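You operate a simulated robot arm through the tools that you are given. There is no shell and no other tool.

The job below is to be done with a simulated robot arm. You get a single attempt, and the scene is never put back.

TASK
The hall-side drawer sticks: wax the worn patch on its edge and shut it.
Fine: put the wax block back. Set down upright: wax block. A coat counts when it lies all over at full strength: go over it till it gets no stronger.

The check looks at the end state, three seconds after you hand in, the way a careful person would. Anything else that was tipped, shoved, dropped, spilled or broken makes it a failure.

THE ROBOT
A 6-joint arm with a two-finger parallel gripper, fixed in place. Base frame: the origin is at the foot of the arm, x ahead of it, y to its left, z up. Lengths are in m, angles in rad, forces in N, time in s.
With the tool pointing down near the work surface it reaches from about 0.22 to 0.66 m from the base axis. Its first joint turns from -1.152 to 1.152 rad. Payload 2.9 kg.
The TCP is the grasp point between the finger pads, 0.03 m short of the fingertips. In the tool frame z runs along the fingers and y along their closing line. Largest opening 0.11 m; finger width 0.02, thickness 0.01; the body of the gripper, 0.048 by 0.112 m, starts 0.055 m behind the TCP.
Orientation is that of the tool frame in the base frame, as a unit quaternion [x, y, z, w]. With the fingers straight down and closing along the base's y, the tool's x points along the base's -x, its y along +y and its z along -z.

THE INTERFACE
- The arm moves only by the tool play_rows. Its argument "commands" is a list of rows, each an object (a shift or turn left out is 0, a gripper value left out holds the last) with "fingers": the gripper command, from -1 (shut) to 1 (fully open), values between in proportion; "delta_pos": the shift along the tool's x, y, z in units of 50 mm (1.0 is 50 mm), a list of three; "angular": the turn, a rotation vector about the tool's x, y, z in units of 6 degrees (1.0 is 6 degrees), a list of three. In form: [{"fingers": fingers, "delta_pos": [dx, dy, dz], "angular": [ax, ay, az]}, ...]. A call has 1 to 20 rows; each row shifts and turns the commanded pose from where the row before left it, along the tool's axes as they then stand. A call with a number of a shift or a turn outside -1 to 1 is refused whole. A row lasts 0.2 s, in which the tool goes at most 0.05 m and 0.15 rad; a call with a longer step from one row to the next is refused whole, and so is a gripper value outside its range. A pose out of reach is approached as far as the arm can. The call stops where the force on the tool passes 40 N (or 10 N more than at its start, if that is more) or the arm is blocked; 0.2 s more then pass. The fingers move at their own pace (about 0.108 m/s each) and stop on an object; they squeeze with about 30 N. The grip force told is the motor's: it shows also when the fingers shut on nothing. Time passes only in rows, and 0.2 s behind the last, so rows that do not move let the fingers close. It gives the time, the measured TCP pose, the force on the tool (base axes), the opening and the grip force at its end, in the units of the frame above (readings bear some noise), with the torque about the TCP (base axes, N m) and any sound that the robot's microphone picked up.
- Cameras (640 x 400 px; columns grow to the right, rows downward): "scene" is fixed at [0.0928, 0.4513, 1.3817]; the picture's right is [-0.57, -0.82, 0.00], its down [-0.49, 0.34, -0.81] and it looks along [0.66, -0.46, -0.59] (base axes); focal length 340 px, centre (320, 200). "wrist" rides on the gripper at [0.072, 0.017, -0.103] in the tool frame; the picture's right is [-0.23, 0.97, 0.00], its down [-0.76, -0.18, -0.62] and it looks along [-0.61, -0.14, 0.78] (tool axes); focal length 222 px, centre (320, 200). There is no depth. A picture from a camera that has moved, and an enlarged one, comes with that camera's place and axes in the base frame and with its lens.
- grab_frame(camera): a new picture of that camera. The clock stands still meanwhile.
- zoom(camera, box): a new picture of the part [left, top, right, bottom] of that camera's present view, enlarged. The clock stands still meanwhile.
- hand_in(): hands the job in; it is judged then, once.

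Nothing tells you positions but the pictures and the camera data. Unless the task says otherwise, let go and move clear before handing in.

The tools are called after "Emit:" as a command line: name --argument value ..., lists and objects as JSON in quotes. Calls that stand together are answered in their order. play_rows: Moves the arm, as the interface text tells. Its arguments: {"type":"object","properties":{"commands":{"type":"array","items":{"type":"object","properties":{"fingers":{"type":"number"},"delta_pos":{"type":"array","items":{"type":"number"}},"angular":{"type":"array","items":{"type":"number"}}}}}},"required":["commands"]} The other tools are called the same way: grab_frame (camera) takes a picture; zoom (camera, box) takes an enlarged picture of a part of a camera's view; hand_in () hands the job in.

At the start:

```text
time: 0.0
tool_pos: [0.364, 0.2191, 1.1469]
orientation: [0.0, 1.0, 0.0, 0.0]
contact_force: [-0.2, 0.3, -0.2]
torque: [0.03, -0.01, -0.02]
opening: 0.1098
grip_force: 0.2
```

scene: 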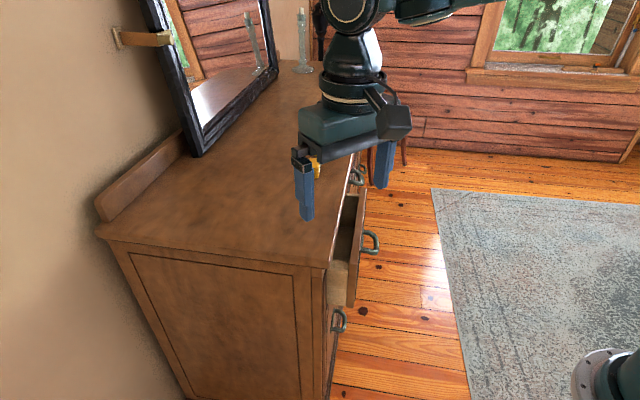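
wrist: 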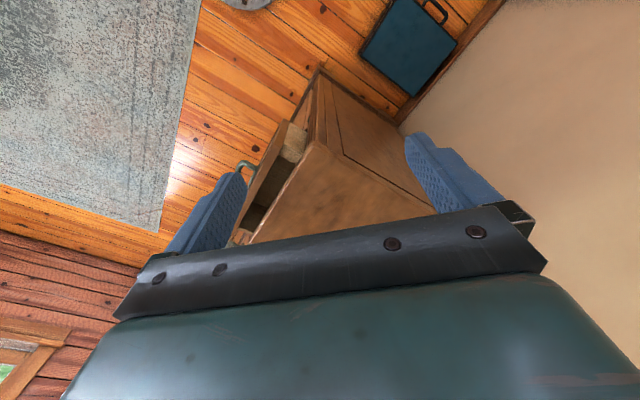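

I see a dresser with a mirror, an open drawer on its front, and the arm hovering above it. I'll look closer to find the wax block and the worn patch before moving.

Emit:
zoom --camera "scene" --box '[280, 130, 440, 350]'

Emit:
zoom --camera "wrist" --box '[180, 60, 420, 260]'

Emit:
zoom --camera "scene" --box '[240, 0, 460, 140]'

```text
1.82 times, centred on (360, 240) of scene
camera zoom: at [0.0928, 0.4513, 1.3817], right [-0.57, -0.82, 0.0], down [-0.49, 0.34, -0.81], along [0.66, -0.46, -0.59], focal length 617 px, centre (247, 127)
```

zoom: 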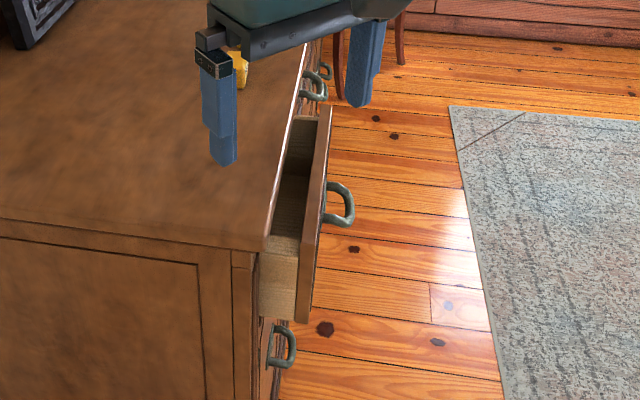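

```text
2.00 times, centred on (300, 160) of wrist
camera zoom: at [0.292, 0.2369, 1.2486], right [0.23, 0.97, 0.0], down [0.76, -0.18, 0.62], along [0.61, -0.14, -0.78], focal length 444 px, centre (360, 280)
```

zoom: 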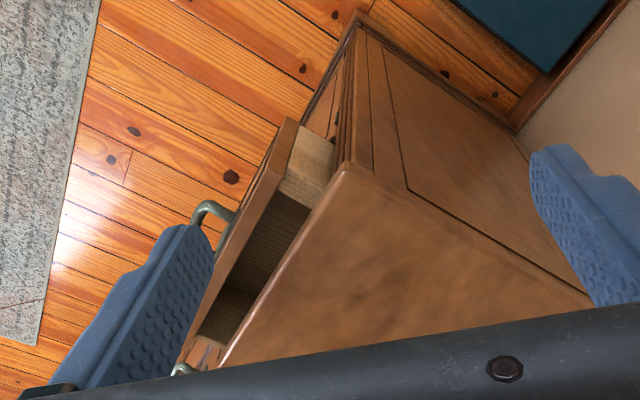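

```text
2.86 times, centred on (350, 70) of scene
camera zoom: at [0.0928, 0.4513, 1.3817], right [-0.57, -0.82, 0.0], down [-0.49, 0.34, -0.81], along [0.66, -0.46, -0.59], focal length 970 px, centre (234, 571)
```

zoom: 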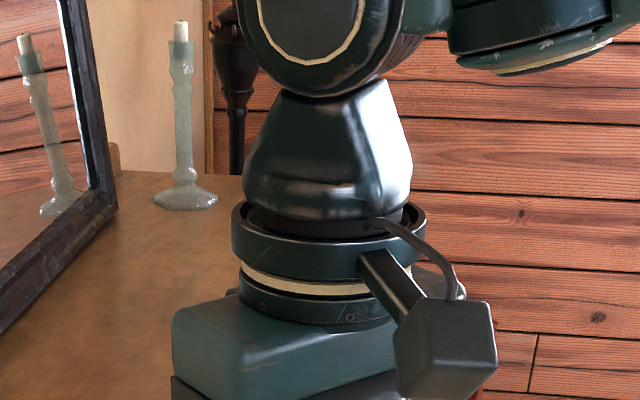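

The gripper hides part of the dresser top, and something yellow sits behind a finger. I'll back the arm toward the base and to the right, in free air, to clear the view.

Emit:
play_rows --commands '[{"delta_pos": [0.5, -0.8, 0]}, {"delta_pos": [0.5, -0.8, 0]}, {"delta_pos": [0.3, -0.8, 0]}, {"delta_pos": [0.3, -0.8, 0]}, {"delta_pos": [0, -0.8, 0]}, {"delta_pos": [0, -0.8, 0]}, {"delta_pos": [0, 0, 0]}]'

Emit:
grab_frame --camera "scene"

Emit:
grab_frame --camera "wrist"

```text
time: 1.6
tool_pos: [0.2883, -0.0233, 1.1455]
orientation: [0.001, 1.0, 0.001, 0.0]
contact_force: [-0.3, 0.0, 0.4]
torque: [0.0, -0.02, 0.0]
opening: 0.1103
grip_force: 0.1
```

```text
taken
```

scene: 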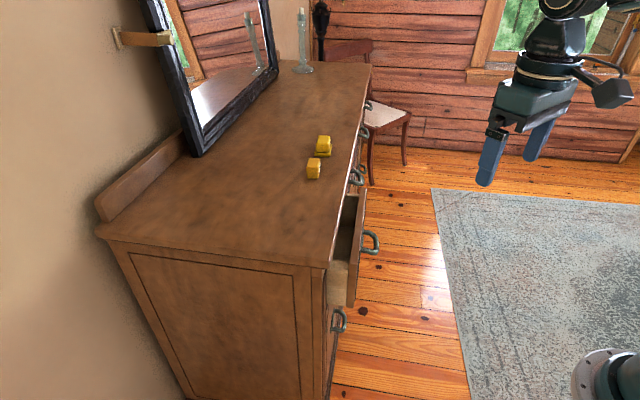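

```text
taken
camera wrist: at [0.2147, -0.0057, 1.2483], right [0.23, 0.97, 0.0], down [0.76, -0.18, 0.62], along [0.61, -0.14, -0.78], focal length 222 px, centre (320, 200)
```

wrist: 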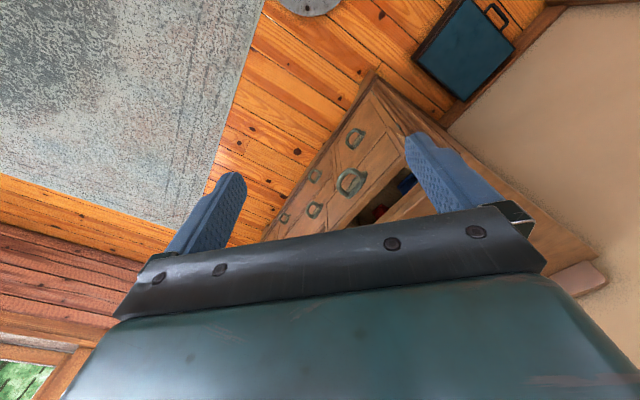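

With the arm clear, two yellow blocks show on the dresser top and the open drawer is at the camera end. I'll zoom in on the blocks, the drawer and the far end.

Emit:
zoom --camera "scene" --box '[290, 120, 354, 190]'

Emit:
zoom --camera "scene" --box '[310, 170, 400, 340]'

Emit:
zoom --camera "scene" --box '[240, 0, 440, 200]'

Emit:
zoom --camera "wrist" --box '[240, 70, 460, 240]'

```text
5.71 times, centred on (322, 155) of scene
camera zoom: at [0.0928, 0.4512, 1.3817], right [-0.57, -0.82, 0.0], down [-0.49, 0.34, -0.81], along [0.66, -0.46, -0.59], focal length 1940 px, centre (309, 457)
```

zoom: 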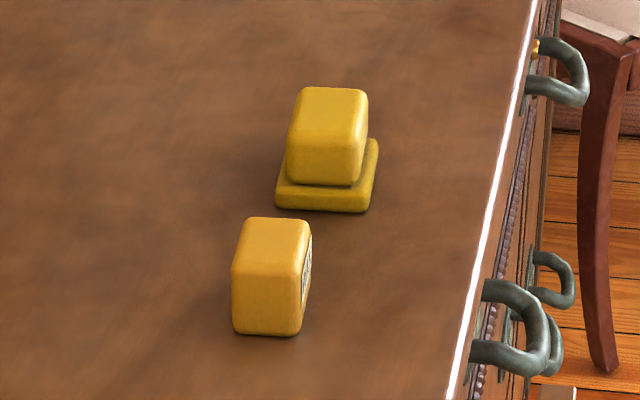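

```text
2.35 times, centred on (355, 255) of scene
camera zoom: at [0.0928, 0.4512, 1.3817], right [-0.57, -0.82, 0.0], down [-0.49, 0.34, -0.81], along [0.66, -0.46, -0.59], focal length 799 px, centre (238, 71)
```

zoom: 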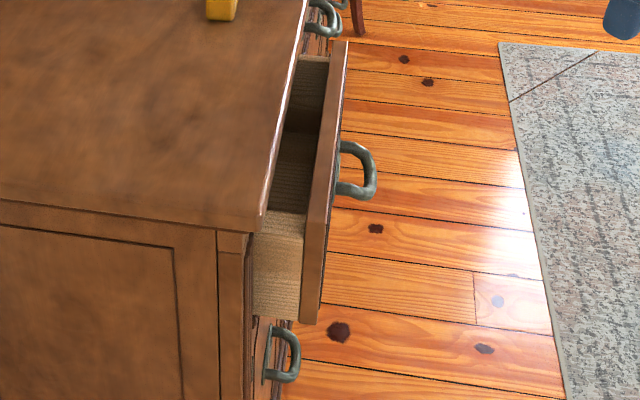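

```text
2.00 times, centred on (340, 100) of scene
camera zoom: at [0.0928, 0.4512, 1.3817], right [-0.57, -0.82, 0.0], down [-0.49, 0.34, -0.81], along [0.66, -0.46, -0.59], focal length 679 px, centre (280, 400)
```

zoom: 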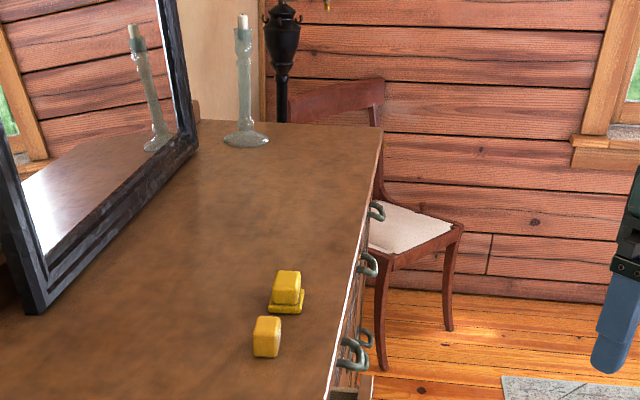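

```text
2.35 times, centred on (350, 155) of wrist
camera zoom: at [0.2147, -0.0057, 1.2483], right [0.23, 0.97, 0.0], down [0.76, -0.18, 0.62], along [0.61, -0.14, -0.78], focal length 523 px, centre (249, 306)
```

zoom: 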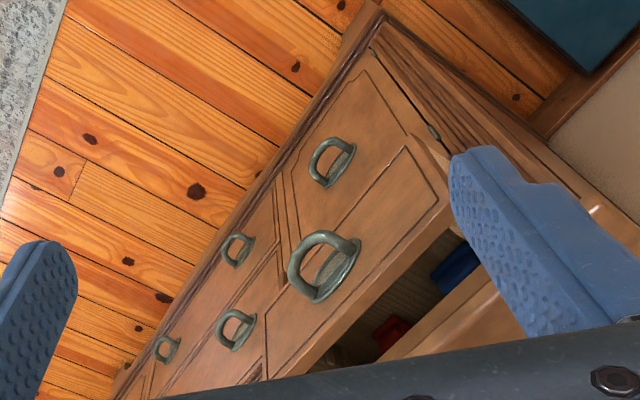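

The dresser front runs diagonally, with its near corner at about (0.43, 0.19) and its top at z≈0.94. The pulled-out drawer is at the camera end, so I'll bring the wrist camera above it, turned to face the dresser.

Emit:
play_rows --commands '[{"delta_pos": [-0.5, 0.13, 0]}, {"delta_pos": [-0.5, 0.13, 0]}, {"delta_pos": [-0.5, 0.13, 0]}, {"delta_pos": [-0.5, 0.13, 0]}, {"delta_pos": [-0.5, 0.13, 0]}, {"angular": [0, 0, -0.95]}, {"angular": [0, 0, -0.95]}, {"angular": [0, 0, -0.95]}, {"angular": [0, 0, -0.95]}, {"angular": [0, 0, -0.95]}, {"angular": [0, 0, -0.95]}, {"angular": [0, 0, -0.95]}, {"angular": [0, 0, -0.85]}, {}]'

Emit:
grab_frame --camera "wrist"

Emit:
grab_frame --camera "scene"

```text
time: 4.6
tool_pos: [0.4096, 0.0113, 1.1466]
orientation: [-0.383, 0.924, 0.0, 0.0]
contact_force: [-0.1, -0.9, 0.4]
torque: [-0.05, -0.02, 0.03]
opening: 0.1099
grip_force: 0.2
```

```text
taken
camera wrist: at [0.3464, -0.0274, 1.2482], right [-0.53, 0.85, 0.0], down [0.66, 0.41, 0.62], along [0.53, 0.33, -0.78], focal length 222 px, centre (320, 200)
```

wrist: 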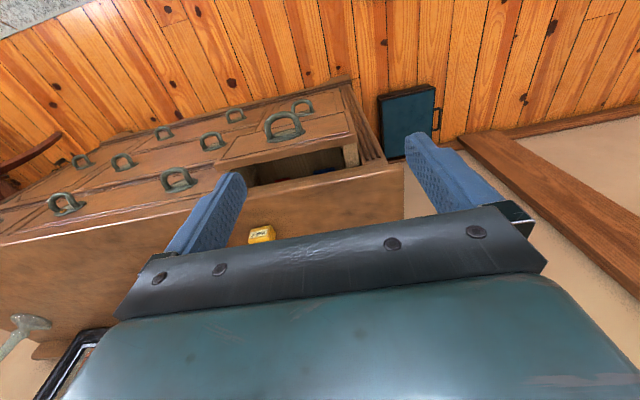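

```text
taken
```

scene: 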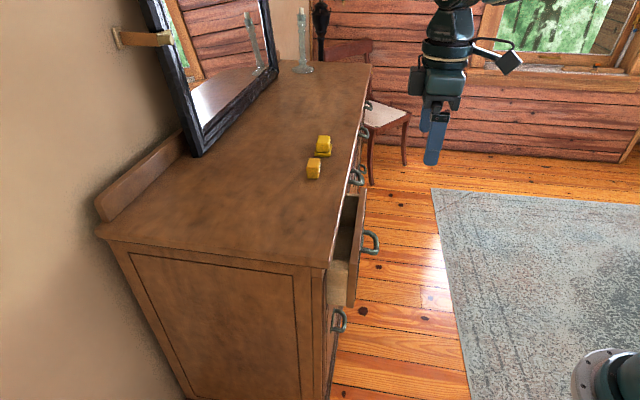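

I can see all the columns of drawers, and only the end one next to the suitcase is open. I'll zoom in on it and on the block.

Emit:
zoom --camera "wrist" --box '[200, 80, 420, 210]'

Emit:
zoom --camera "wrist" --box '[230, 210, 300, 250]'

Emit:
zoom --camera "wrist" --box '[0, 80, 260, 260]'

```text
2.91 times, centred on (310, 145) of wrist
camera zoom: at [0.3464, -0.0274, 1.2482], right [-0.53, 0.85, 0.0], down [0.66, 0.41, 0.62], along [0.53, 0.33, -0.78], focal length 646 px, centre (349, 360)
```

zoom: 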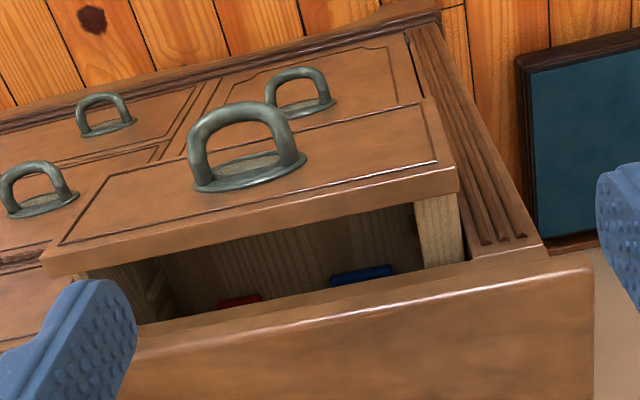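

```text
9.14 times, centred on (265, 230) of wrist
camera zoom: at [0.3464, -0.0274, 1.2482], right [-0.53, 0.85, 0.0], down [0.66, 0.41, 0.62], along [0.53, 0.33, -0.78], focal length 2031 px, centre (823, -74)
```

zoom: 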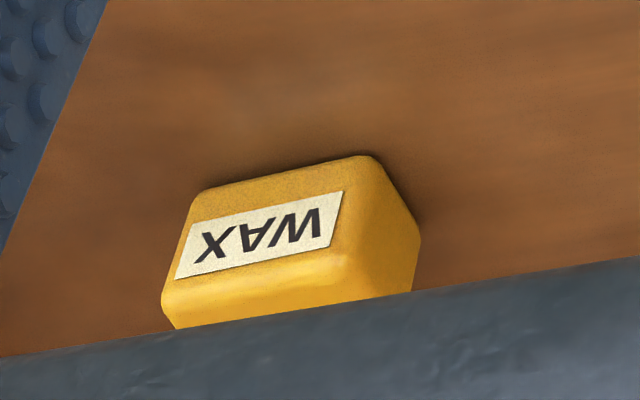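

```text
2.22 times, centred on (130, 170) of wrist
camera zoom: at [0.3464, -0.0274, 1.2482], right [-0.53, 0.85, 0.0], down [0.66, 0.41, 0.62], along [0.53, 0.33, -0.78], focal length 494 px, centre (742, 267)
```

zoom: 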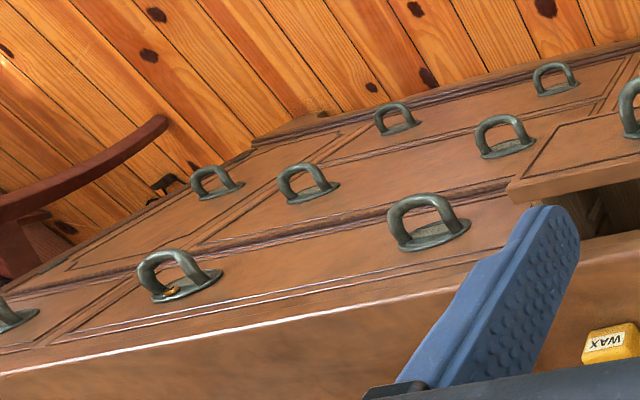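

The block labelled WAX is the nearer one, and the other yellow block on a stand is a decoy. The open drawer is at s≈0.24–0.49 along the front, so I'll lower the camera toward it to look for the worn patch.

Emit:
play_rows --commands '[{"delta_pos": [0, 0, 0.6]}, {"delta_pos": [0, 0, 0.6]}, {"delta_pos": [0, 0, 0.6]}, {"delta_pos": [0, 0, 0.6]}, {}]'

Emit:
grab_frame --camera "wrist"

Emit:
zoom --camera "wrist" --box '[180, 60, 460, 220]'

```text
time: 5.8
tool_pos: [0.409, 0.012, 1.0268]
orientation: [-0.383, 0.924, 0.0, 0.0]
contact_force: [0.8, 0.9, -0.1]
torque: [0.0, -0.02, 0.0]
opening: 0.1101
grip_force: 0.3
```

```text
taken
camera wrist: at [0.3453, -0.0267, 1.1273], right [-0.53, 0.85, 0.0], down [0.66, 0.41, 0.62], along [0.53, 0.33, -0.78], focal length 222 px, centre (320, 200)
```

wrist: 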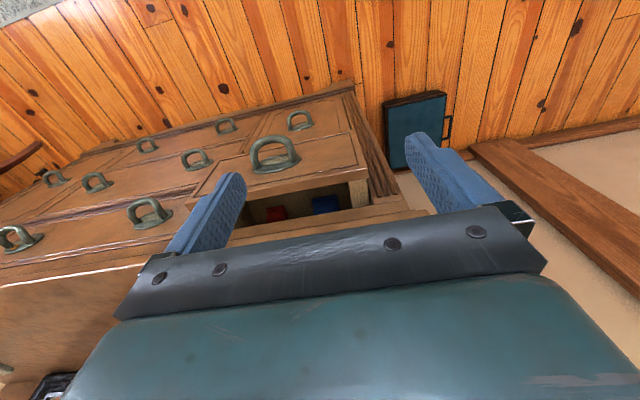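

```text
2.29 times, centred on (320, 140) of wrist
camera zoom: at [0.3453, -0.0267, 1.1273], right [-0.53, 0.85, 0.0], down [0.66, 0.41, 0.62], along [0.53, 0.33, -0.78], focal length 508 px, centre (320, 337)
```

zoom: 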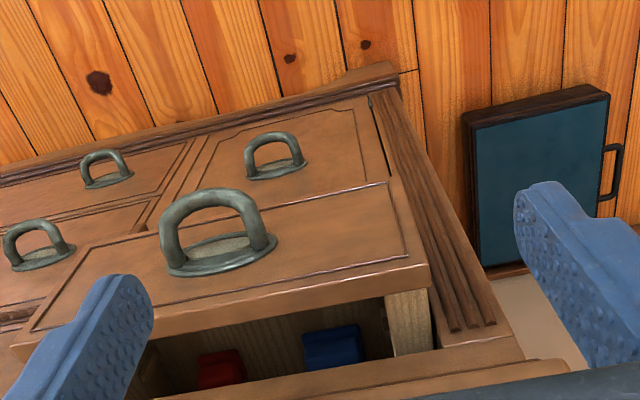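

No worn patch stands out from here. I'll check the drawer's side from the scene camera and zoom in on its top edge.

Emit:
zoom --camera "scene" --box '[320, 180, 380, 320]'

Emit:
zoom --camera "scene" --box '[318, 240, 366, 310]'

Emit:
zoom --camera "wrist" --box '[330, 150, 410, 220]'

Emit:
zoom --camera "wrist" --box '[230, 170, 330, 230]'

```text
2.86 times, centred on (350, 250) of scene
camera zoom: at [0.0928, 0.4513, 1.3817], right [-0.57, -0.82, 0.0], down [-0.49, 0.34, -0.81], along [0.66, -0.46, -0.59], focal length 970 px, centre (234, 57)
```

zoom: 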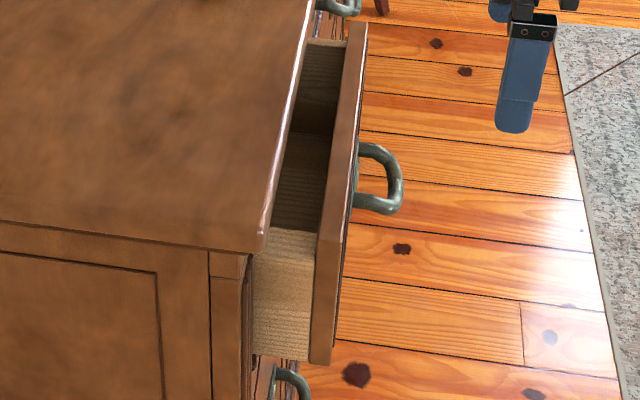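

```text
5.71 times, centred on (342, 275) of scene
camera zoom: at [0.0928, 0.4513, 1.3817], right [-0.57, -0.82, 0.0], down [-0.49, 0.34, -0.81], along [0.66, -0.46, -0.59], focal length 1940 px, centre (194, -229)
```

zoom: 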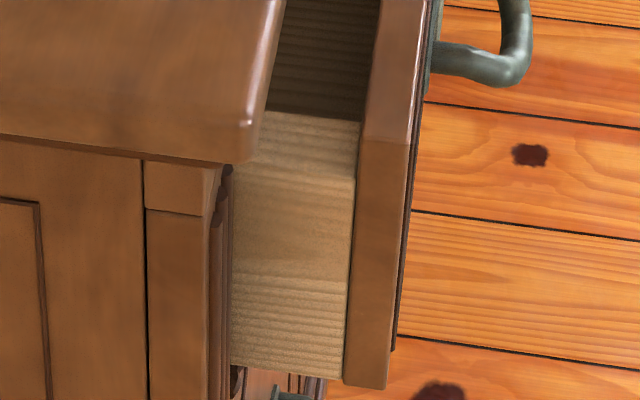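

```text
5.71 times, centred on (370, 185) of wrist
camera zoom: at [0.3453, -0.0267, 1.1273], right [-0.53, 0.85, 0.0], down [0.66, 0.41, 0.62], along [0.53, 0.33, -0.78], focal length 1269 px, centre (34, 286)
```

zoom: 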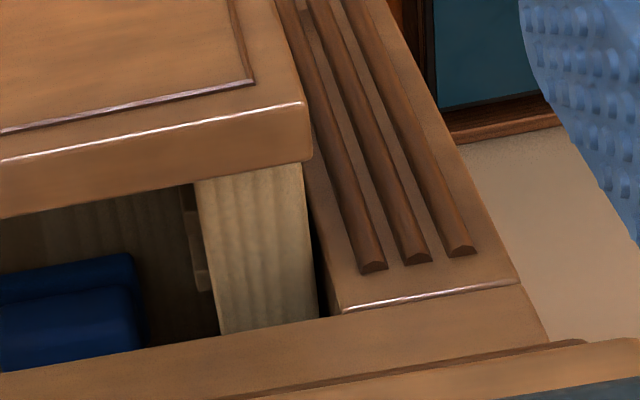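

```text
6.40 times, centred on (280, 200) of wrist
camera zoom: at [0.3453, -0.0267, 1.1273], right [-0.53, 0.85, 0.0], down [0.66, 0.41, 0.62], along [0.53, 0.33, -0.78], focal length 1422 px, centre (576, 200)
```

zoom: 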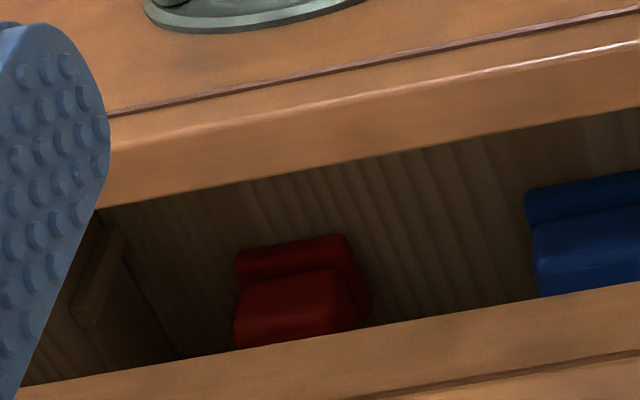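

The drawer's near side, in pale wood, shows a smoother zone on its outer face. I'll enlarge that further.

Emit:
zoom --camera "scene" --box '[332, 256, 356, 308]'

Emit:
zoom --camera "scene" --box '[336, 180, 372, 260]'

```text
7.69 times, centred on (344, 282) of scene
camera zoom: at [0.0928, 0.4513, 1.3817], right [-0.57, -0.82, 0.0], down [-0.49, 0.34, -0.81], along [0.66, -0.46, -0.59], focal length 2611 px, centre (135, -431)
```

zoom: 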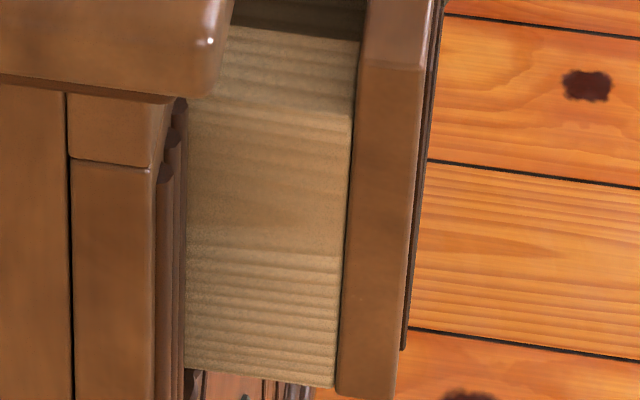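

```text
5.00 times, centred on (354, 220) of scene
camera zoom: at [0.0928, 0.4513, 1.3817], right [-0.57, -0.82, 0.0], down [-0.49, 0.34, -0.81], along [0.66, -0.46, -0.59], focal length 1697 px, centre (150, 100)
```

zoom: 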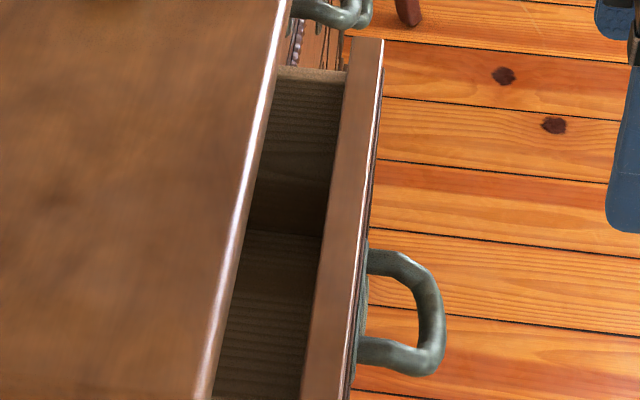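

The patch isn't clear yet, so I'll move the wrist camera closer, above the near side of the drawer.

Emit:
play_rows --commands '[{"delta_pos": [-0.6, 0.2, 0]}, {"delta_pos": [-0.6, 0.2, 0]}, {"delta_pos": [-0.6, 0.1, 0]}, {"delta_pos": [-0.4, 0.1, 0.1]}, {}]'

Emit:
grab_frame --camera "wrist"

Emit:
zoom --camera "wrist" --box '[240, 40, 420, 160]'

```text
time: 7.0
tool_pos: [0.4648, 0.1122, 1.022]
orientation: [-0.384, 0.924, 0.0, 0.0]
contact_force: [0.8, -0.3, -0.1]
torque: [0.02, 0.0, 0.0]
opening: 0.1098
grip_force: 0.0
```

```text
taken
camera wrist: at [0.4016, 0.0732, 1.1233], right [-0.53, 0.85, 0.0], down [0.66, 0.41, 0.62], along [0.53, 0.33, -0.78], focal length 222 px, centre (320, 200)
```

wrist: 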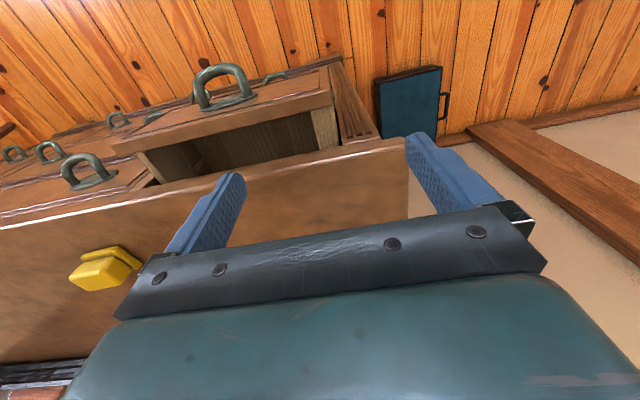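

```text
3.33 times, centred on (330, 100) of wrist
camera zoom: at [0.4016, 0.0732, 1.1233], right [-0.53, 0.85, 0.0], down [0.66, 0.41, 0.62], along [0.53, 0.33, -0.78], focal length 740 px, centre (287, 533)
```

zoom: 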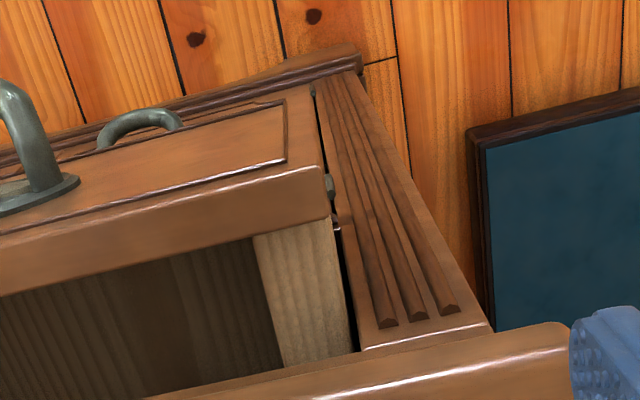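

The near side's top edge is a wide, pale strip. I'll enlarge both side rails.

Emit:
zoom --camera "wrist" --box '[300, 95, 350, 150]'

Emit:
zoom --camera "wrist" --box '[130, 100, 240, 190]'

Emit:
zoom --camera "wrist" --box '[50, 220, 170, 310]'

```text
7.27 times, centred on (325, 122) of wrist
camera zoom: at [0.4016, 0.0732, 1.1233], right [-0.53, 0.85, 0.0], down [0.66, 0.41, 0.62], along [0.53, 0.33, -0.78], focal length 1615 px, centre (284, 764)
```

zoom: 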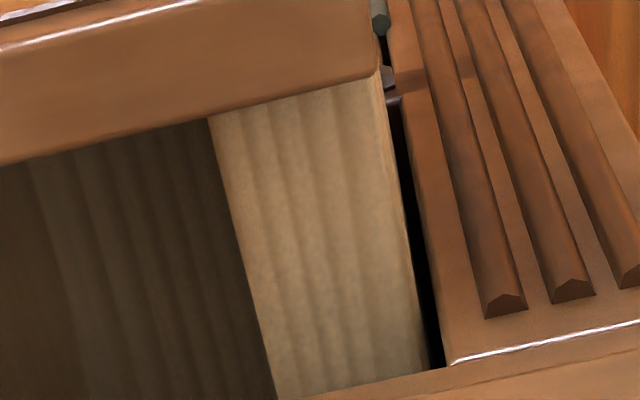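

```text
4.44 times, centred on (185, 145) of wrist
camera zoom: at [0.4016, 0.0732, 1.1233], right [-0.53, 0.85, 0.0], down [0.66, 0.41, 0.62], along [0.53, 0.33, -0.78], focal length 987 px, centre (920, 444)
```

zoom: 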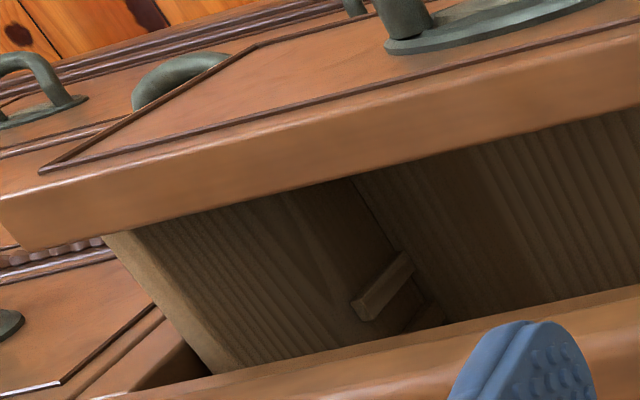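

```text
4.44 times, centred on (110, 265) of wrist
camera zoom: at [0.4016, 0.0732, 1.1233], right [-0.53, 0.85, 0.0], down [0.66, 0.41, 0.62], along [0.53, 0.33, -0.78], focal length 987 px, centre (1253, -89)
```

zoom: 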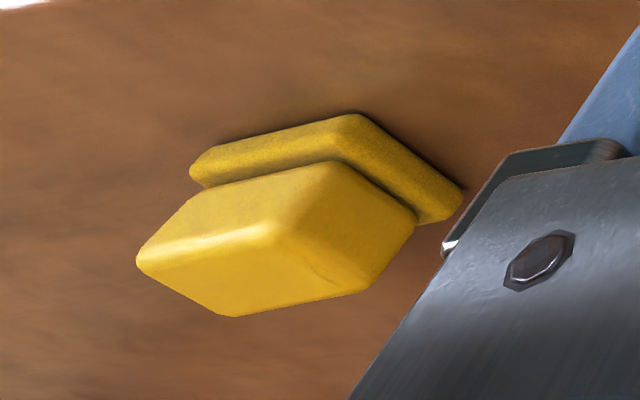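

Nothing on the rails is obvious, so I'll also inspect the drawer front's top edge.

Emit:
zoom --camera "wrist" --box '[110, 80, 230, 170]'

Emit:
zoom --camera "wrist" --box '[220, 70, 340, 150]'

Emit:
zoom --camera "scene" --box '[348, 176, 372, 216]'

Emit:
grab_frame --camera "scene"

```text
4.44 times, centred on (170, 125) of wrist
camera zoom: at [0.4016, 0.0732, 1.1233], right [-0.53, 0.85, 0.0], down [0.66, 0.41, 0.62], along [0.53, 0.33, -0.78], focal length 987 px, centre (987, 533)
```

zoom: 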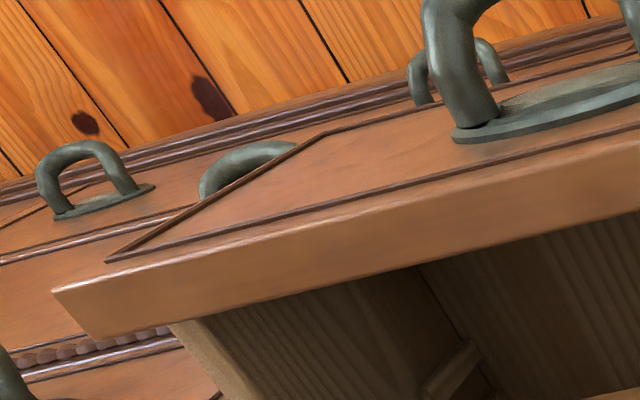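

```text
5.00 times, centred on (280, 110) of wrist
camera zoom: at [0.4016, 0.0732, 1.1233], right [-0.53, 0.85, 0.0], down [0.66, 0.41, 0.62], along [0.53, 0.33, -0.78], focal length 1111 px, centre (520, 650)
```

zoom: 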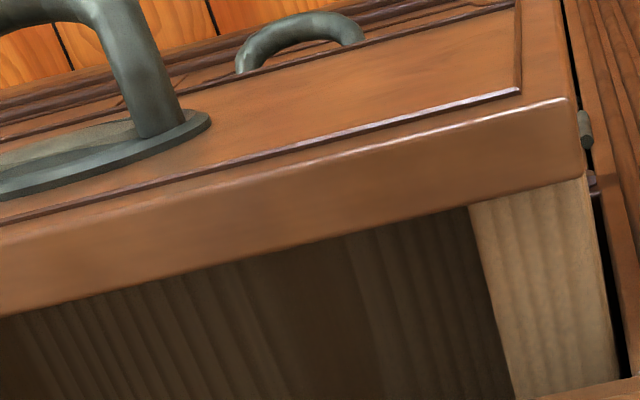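

```text
10.00 times, centred on (360, 196) of scene
camera zoom: at [0.0928, 0.4513, 1.3817], right [-0.57, -0.82, 0.0], down [-0.49, 0.34, -0.81], along [0.66, -0.46, -0.59], focal length 3395 px, centre (-80, 240)
```

zoom: 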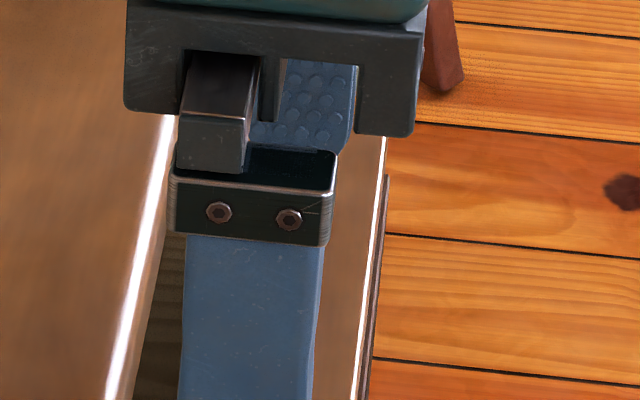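

```text
taken
```

scene: 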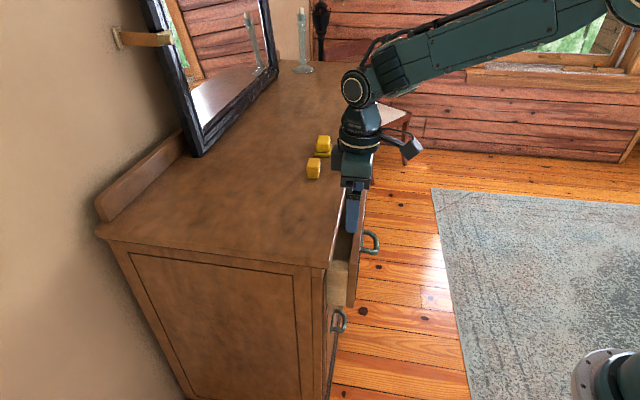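

The patch may be on the drawer's outer side face or further back under the top. I'll swing round to look from the near end along the front.

Emit:
play_rows --commands '[{"delta_pos": [0.2, 0.7, 0]}, {"delta_pos": [0.2, 0.7, 0]}, {"delta_pos": [0.2, 0.6, 0.2]}, {"angular": [0, 0, 1]}, {"angular": [0, 0, 1]}, {"angular": [0, 0, 1]}, {"angular": [0, 0, 1]}, {"angular": [0, 0, 1]}, {"angular": [0, 0, 1]}, {"angular": [0, 0, 1]}, {"angular": [0, 0, 1]}, {"angular": [0, 0, 1]}, {"angular": [0, 0, 1]}, {"angular": [0, 0, 1]}, {"angular": [0, 0, 1]}, {"angular": [0, 0, 1]}, {"angular": [0, 0, 1]}, {"angular": [0, 0, 1]}, {}]'

Emit:
grab_frame --camera "wrist"

Emit:
zoom --camera "wrist" --box '[260, 60, 400, 210]'

```text
time: 11.0
tool_pos: [0.3738, 0.1603, 1.0123]
orientation: [0.384, 0.923, 0.0, 0.0]
contact_force: [-0.2, -0.9, -0.2]
torque: [-0.02, 0.01, 0.01]
opening: 0.1101
grip_force: 0.0
```

```text
taken
camera wrist: at [0.3344, 0.2241, 1.1139], right [0.85, 0.53, 0.0], down [0.41, -0.66, 0.62], along [0.33, -0.53, -0.78], focal length 222 px, centre (320, 200)
```

wrist: 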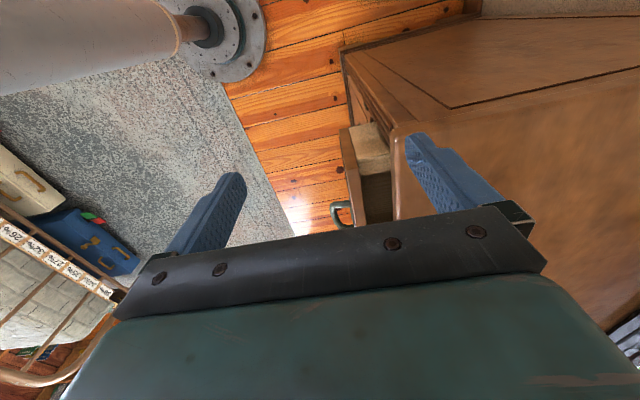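

```text
2.67 times, centred on (330, 135) of wrist
camera zoom: at [0.3344, 0.2241, 1.1139], right [0.85, 0.53, 0.0], down [0.41, -0.66, 0.62], along [0.33, -0.53, -0.78], focal length 592 px, centre (293, 373)
```

zoom: 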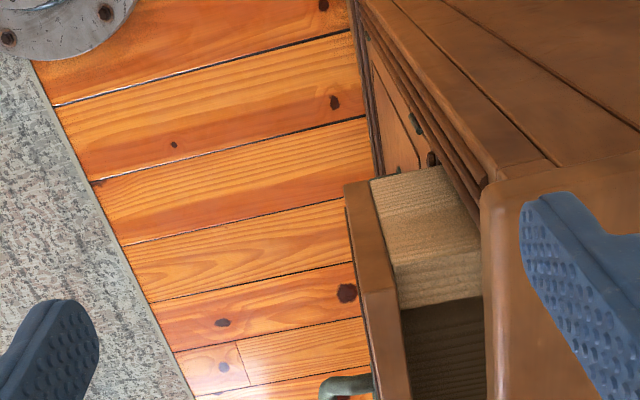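

The near side and its top strip are clearer now; I'll zoom in.

Emit:
zoom --camera "wrist" --box '[335, 115, 405, 185]'

Emit:
zoom --camera "wrist" --box '[0, 140, 150, 380]'

```text
5.71 times, centred on (370, 150) of wrist
camera zoom: at [0.3344, 0.2241, 1.1139], right [0.85, 0.53, 0.0], down [0.41, -0.66, 0.62], along [0.33, -0.53, -0.78], focal length 1269 px, centre (34, 486)
```

zoom: 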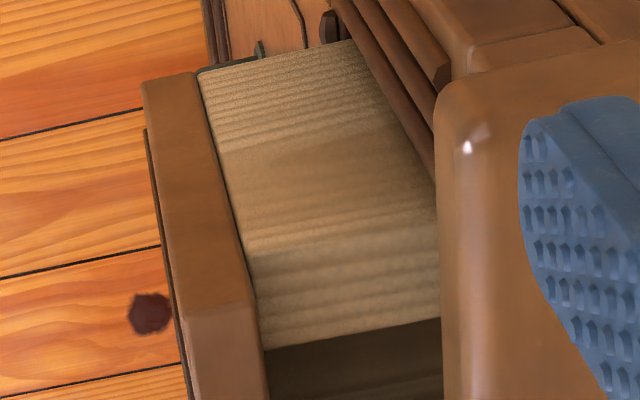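

```text
1.67 times, centred on (75, 260) of wrist
camera zoom: at [0.3344, 0.2241, 1.1139], right [0.85, 0.53, 0.0], down [0.41, -0.66, 0.62], along [0.33, -0.53, -0.78], focal length 370 px, centre (728, 100)
```

zoom: 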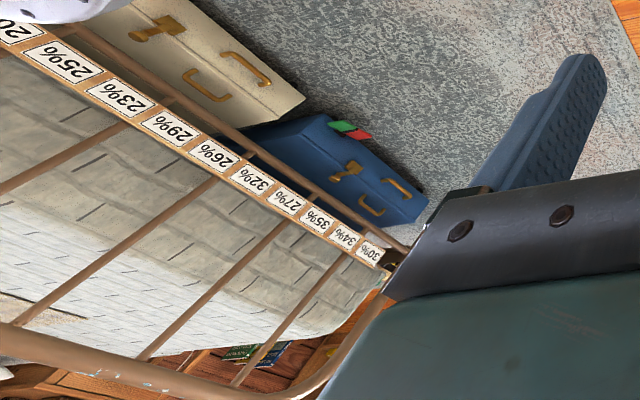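

The visible wood shows only grain, so the worn patch is probably still hidden under the dresser top, and the drawer has to come out further. The handle is near (0.507, -0.009, 0.80). I'll move above it with the fingers closing along the pull direction.

Emit:
play_rows --commands '[{"delta_pos": [-0.8, -0.1, 0], "fingers": -0.2}, {"delta_pos": [-0.8, -0.1, 0]}, {"delta_pos": [-0.8, -0.1, 0]}, {"delta_pos": [-0.8, -0.1, 0]}, {"delta_pos": [-0.8, -0.1, 0]}, {"delta_pos": [-0.28, 0, 0.6]}, {"delta_pos": [0, 0, 0.6]}, {"delta_pos": [0, 0, 0.4]}, {}]'

Emit:
grab_frame --camera "wrist"

Emit:
zoom --camera "scene" --box '[310, 130, 440, 290]'

```text
time: 13.0
tool_pos: [0.5096, -0.0082, 0.9312]
orientation: [0.382, 0.924, 0.001, 0.0]
contact_force: [-0.8, 0.2, 0.3]
torque: [-0.01, 0.02, -0.02]
opening: 0.0442
grip_force: 0.1
```

```text
taken
camera wrist: at [0.4692, 0.0559, 1.0342], right [0.85, 0.53, 0.0], down [0.41, -0.66, 0.62], along [0.33, -0.53, -0.78], focal length 222 px, centre (320, 200)
```

wrist: 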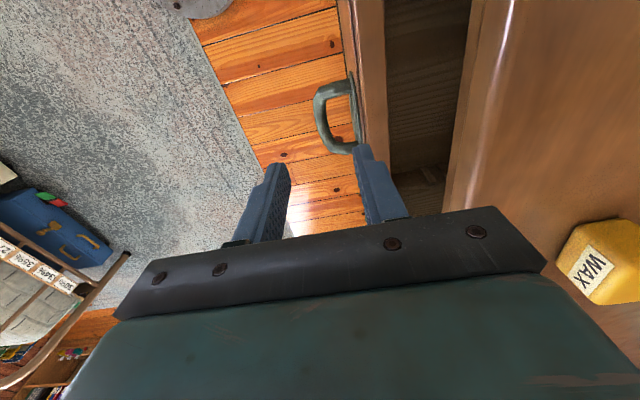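

```text
2.50 times, centred on (375, 210) of scene
camera zoom: at [0.0928, 0.4513, 1.3817], right [-0.57, -0.82, 0.0], down [-0.49, 0.34, -0.81], along [0.66, -0.46, -0.59], focal length 849 px, centre (182, 175)
```

zoom: 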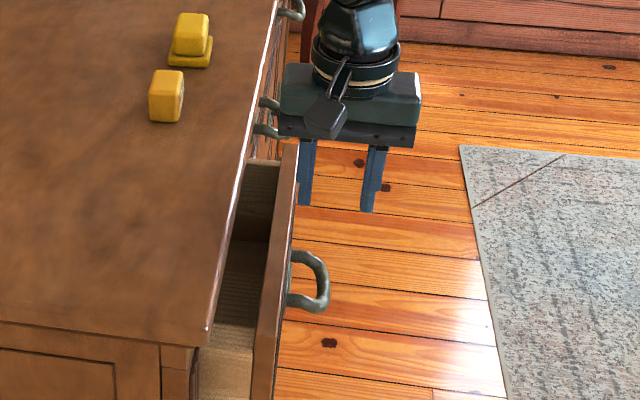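

The gripper is directly over the handle, with its bar at u≈0.356, s≈0.367. I'll lower it astride the bar.

Emit:
play_rows --commands '[{"delta_pos": [0, 0, 0.4], "fingers": -0.35}, {"delta_pos": [0, 0, 0.4]}, {"delta_pos": [0, 0, 0.4]}, {"delta_pos": [0, 0, 0.4]}, {"delta_pos": [0, 0, 0.3]}, {"delta_pos": [0, 0, 0.25]}, {}]'

Emit:
grab_frame --camera "wrist"

Emit:
zoom --camera "scene" --box '[310, 150, 440, 290]'

```text
time: 14.6
tool_pos: [0.5084, -0.0085, 0.8257]
orientation: [0.382, 0.924, 0.0, 0.001]
contact_force: [3.7, -2.2, 2.5]
torque: [0.0, -0.12, -0.08]
opening: 0.0362
grip_force: 0.2
```

```text
taken
camera wrist: at [0.4684, 0.0555, 0.926], right [0.85, 0.53, 0.0], down [0.41, -0.66, 0.62], along [0.33, -0.53, -0.78], focal length 222 px, centre (320, 200)
```

wrist: 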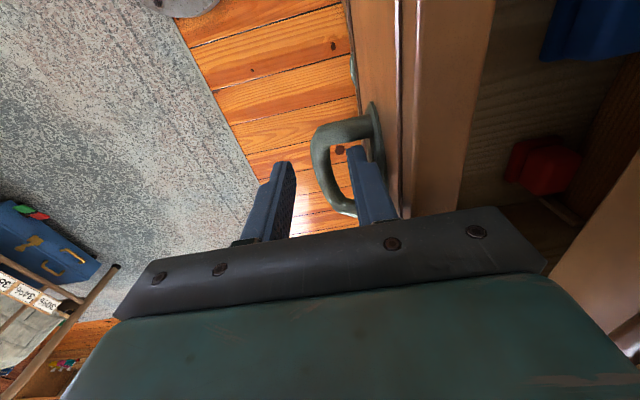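

```text
2.86 times, centred on (375, 220) of scene
camera zoom: at [0.0928, 0.4512, 1.3817], right [-0.57, -0.82, 0.0], down [-0.49, 0.34, -0.81], along [0.66, -0.46, -0.59], focal length 970 px, centre (163, 143)
```

zoom: 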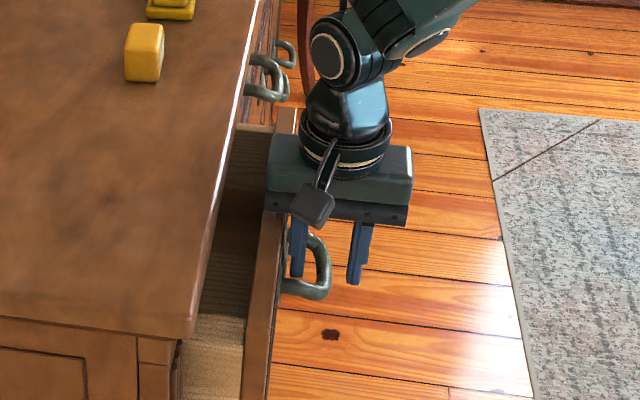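

The fingers straddle the bar with a light sideways touch. I'll ease slightly along the bar and close.

Emit:
play_rows --commands '[{"delta_pos": [-0.08, 0, 0.08]}, {}, {"fingers": -0.7}, {"fingers": -1}, {}, {}]'

Emit:
grab_frame --camera "wrist"

```text
time: 16.0
tool_pos: [0.51, -0.0109, 0.8227]
orientation: [0.383, 0.924, 0.0, 0.002]
contact_force: [2.3, 5.8, 15.0]
torque: [0.2, -0.02, 0.03]
opening: 0.0002
grip_force: 30.1
```

```text
taken
camera wrist: at [0.4712, 0.0529, 0.9232], right [0.85, 0.53, 0.0], down [0.41, -0.66, 0.62], along [0.33, -0.53, -0.78], focal length 222 px, centre (320, 200)
```

wrist: 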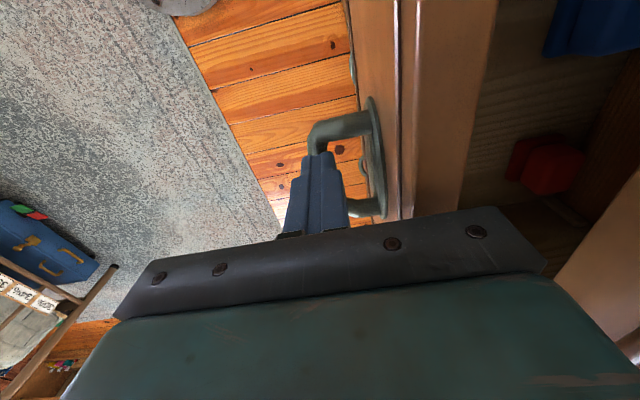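

The fingers closed on top of the bar, which sits a little lower than I judged (z≈0.783). I'll lift, reopen, tilt the tool about 15° so the body clears the drawer front, and come down along the tool axis.

Emit:
play_rows --commands '[{"delta_pos": [0, 0, -0.4], "fingers": -0.45}, {"delta_pos": [0, -0.26, 0]}, {"angular": [-0.9, 0, 0]}, {"angular": [-0.8, 0, 0]}, {"angular": [-0.8, 0, 0]}, {}, {"delta_pos": [0, 0, 0.25]}, {"delta_pos": [0, 0, 0.25]}, {"delta_pos": [0, 0, 0.25]}, {"delta_pos": [0, 0, 0.25]}, {}]'

Emit:
grab_frame --camera "wrist"

Emit:
zoom --camera "scene" --box '[330, 180, 430, 270]'

```text
time: 18.4
tool_pos: [0.5096, -0.0127, 0.792]
orientation: [0.38, 0.916, 0.121, 0.05]
contact_force: [-1.3, 0.3, 0.1]
torque: [0.04, -0.09, 0.05]
opening: 0.0304
grip_force: 0.2
```

```text
taken
camera wrist: at [0.4512, 0.032, 0.8947], right [0.83, 0.5, 0.25], down [0.3, -0.77, 0.56], along [0.47, -0.38, -0.79], focal length 222 px, centre (320, 200)
```

wrist: 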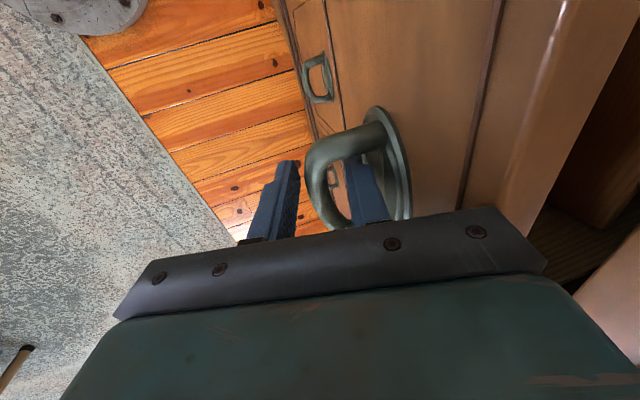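

```text
4.44 times, centred on (380, 225) of scene
camera zoom: at [0.0928, 0.4512, 1.3817], right [-0.57, -0.82, 0.0], down [-0.49, 0.34, -0.81], along [0.66, -0.46, -0.59], focal length 1509 px, centre (53, 89)
```

zoom: 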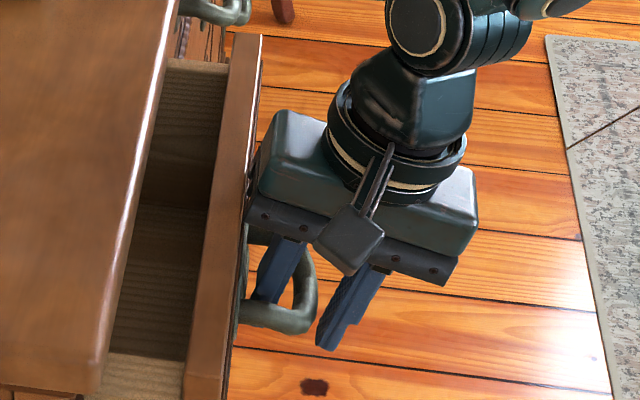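

The inner finger is inside the loop with no contact force. I'll close on the bar.

Emit:
play_rows --commands '[{"fingers": -0.7}, {"fingers": -1}, {}, {}]'

```text
time: 19.4
tool_pos: [0.5107, -0.0136, 0.7917]
orientation: [0.38, 0.916, 0.121, 0.051]
contact_force: [-0.7, -7.7, -12.0]
torque: [3.28, -4.19, 0.2]
opening: 0.0152
grip_force: 30.2
```

I have the bar (opening 15 mm). I'll pull the drawer straight out slowly.

Emit:
play_rows --commands '[{"delta_pos": [0, -0.193, -0.052]}, {"delta_pos": [0, -0.193, -0.052]}, {"delta_pos": [0, -0.193, -0.052]}, {"delta_pos": [0, -0.193, -0.052]}, {}]'

Emit:
grab_frame --camera "scene"

Emit:
zoom --camera "scene" --box '[318, 190, 400, 310]'

```text
time: 20.6
tool_pos: [0.4832, -0.0409, 0.7925]
orientation: [0.379, 0.916, 0.121, 0.051]
contact_force: [11.0, -4.2, -14.8]
torque: [3.04, -2.77, 0.04]
opening: 0.0151
grip_force: 30.0
```

```text
taken
```

scene: 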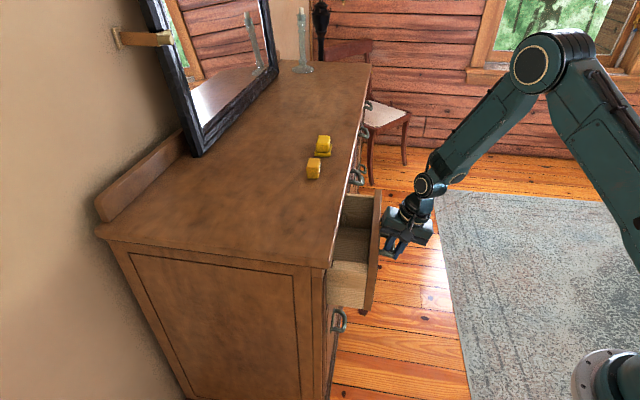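

```text
3.33 times, centred on (359, 250) of scene
camera zoom: at [0.0932, 0.451, 1.3818], right [-0.57, -0.82, 0.0], down [-0.49, 0.34, -0.81], along [0.66, -0.46, -0.59], focal length 1132 px, centre (190, 33)
```

zoom: 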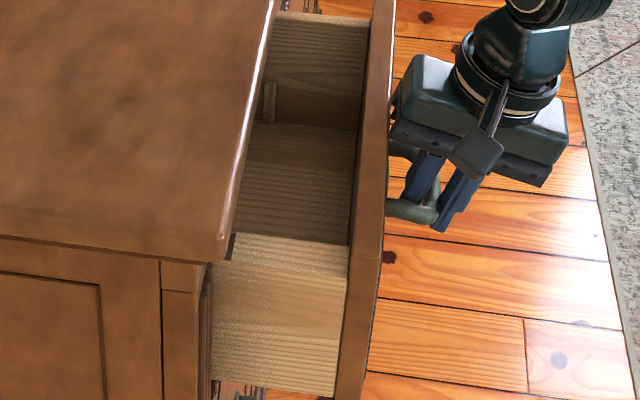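

The drawer slid out about 4 cm, and a dark spot now appears on the near rail just under the slab, which is likely the worn patch. I'll keep pulling.

Emit:
play_rows --commands '[{"delta_pos": [0, -0.193, -0.052]}, {"delta_pos": [0, -0.193, -0.052]}, {"delta_pos": [0, -0.193, -0.052]}, {"delta_pos": [0, -0.193, -0.052]}, {"delta_pos": [0, -0.193, -0.052]}, {"delta_pos": [0, -0.193, -0.052]}, {}]'

Emit:
zoom --camera "scene" --box '[318, 190, 420, 310]'

Emit:
grab_frame --camera "wrist"

```text
time: 22.2
tool_pos: [0.4404, -0.0841, 0.7934]
orientation: [0.379, 0.916, 0.121, 0.052]
contact_force: [12.6, -7.9, -8.8]
torque: [3.39, -2.88, 0.25]
opening: 0.0148
grip_force: 29.6
```

```text
3.33 times, centred on (369, 250) of scene
camera zoom: at [0.0931, 0.451, 1.3818], right [-0.57, -0.82, 0.0], down [-0.49, 0.34, -0.81], along [0.66, -0.46, -0.59], focal length 1132 px, centre (157, 33)
```

zoom: 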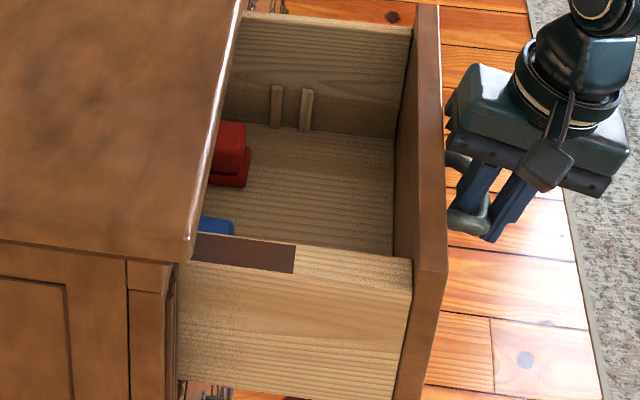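

```text
taken
camera wrist: at [0.3807, -0.0389, 0.8951], right [0.83, 0.5, 0.25], down [0.3, -0.77, 0.56], along [0.48, -0.38, -0.79], focal length 222 px, centre (320, 200)
```

wrist: 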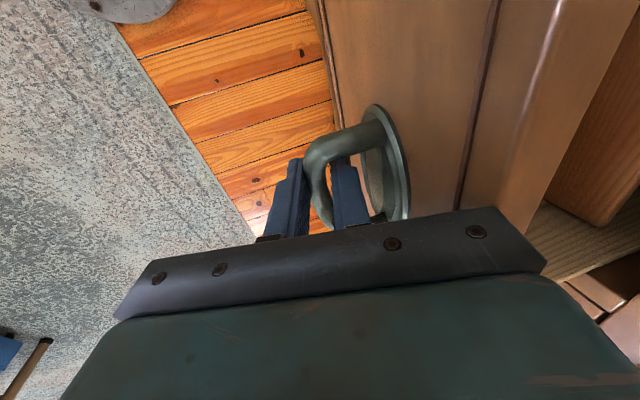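

The dark worn patch is on the near rail's top edge. I'll pull a few more centimetres until its back end shows, watching for a stop.

Emit:
play_rows --commands '[{"delta_pos": [0, -0.193, -0.052]}, {"delta_pos": [0, -0.193, -0.052]}, {"delta_pos": [0, -0.193, -0.052]}, {"delta_pos": [0, -0.193, -0.052]}, {}]'

Emit:
zoom --camera "scene" --box '[318, 190, 420, 310]'

```text
time: 23.4
tool_pos: [0.4124, -0.1112, 0.7926]
orientation: [0.379, 0.916, 0.123, 0.052]
contact_force: [7.8, -2.9, 10.1]
torque: [2.55, -2.79, 0.03]
opening: 0.015
grip_force: 30.6
```

```text
3.33 times, centred on (369, 250) of scene
camera zoom: at [0.0927, 0.4511, 1.3818], right [-0.57, -0.82, 0.0], down [-0.49, 0.34, -0.81], along [0.66, -0.46, -0.59], focal length 1132 px, centre (157, 33)
```

zoom: 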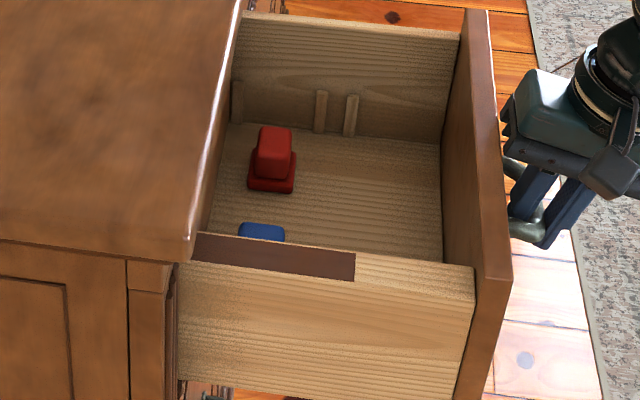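

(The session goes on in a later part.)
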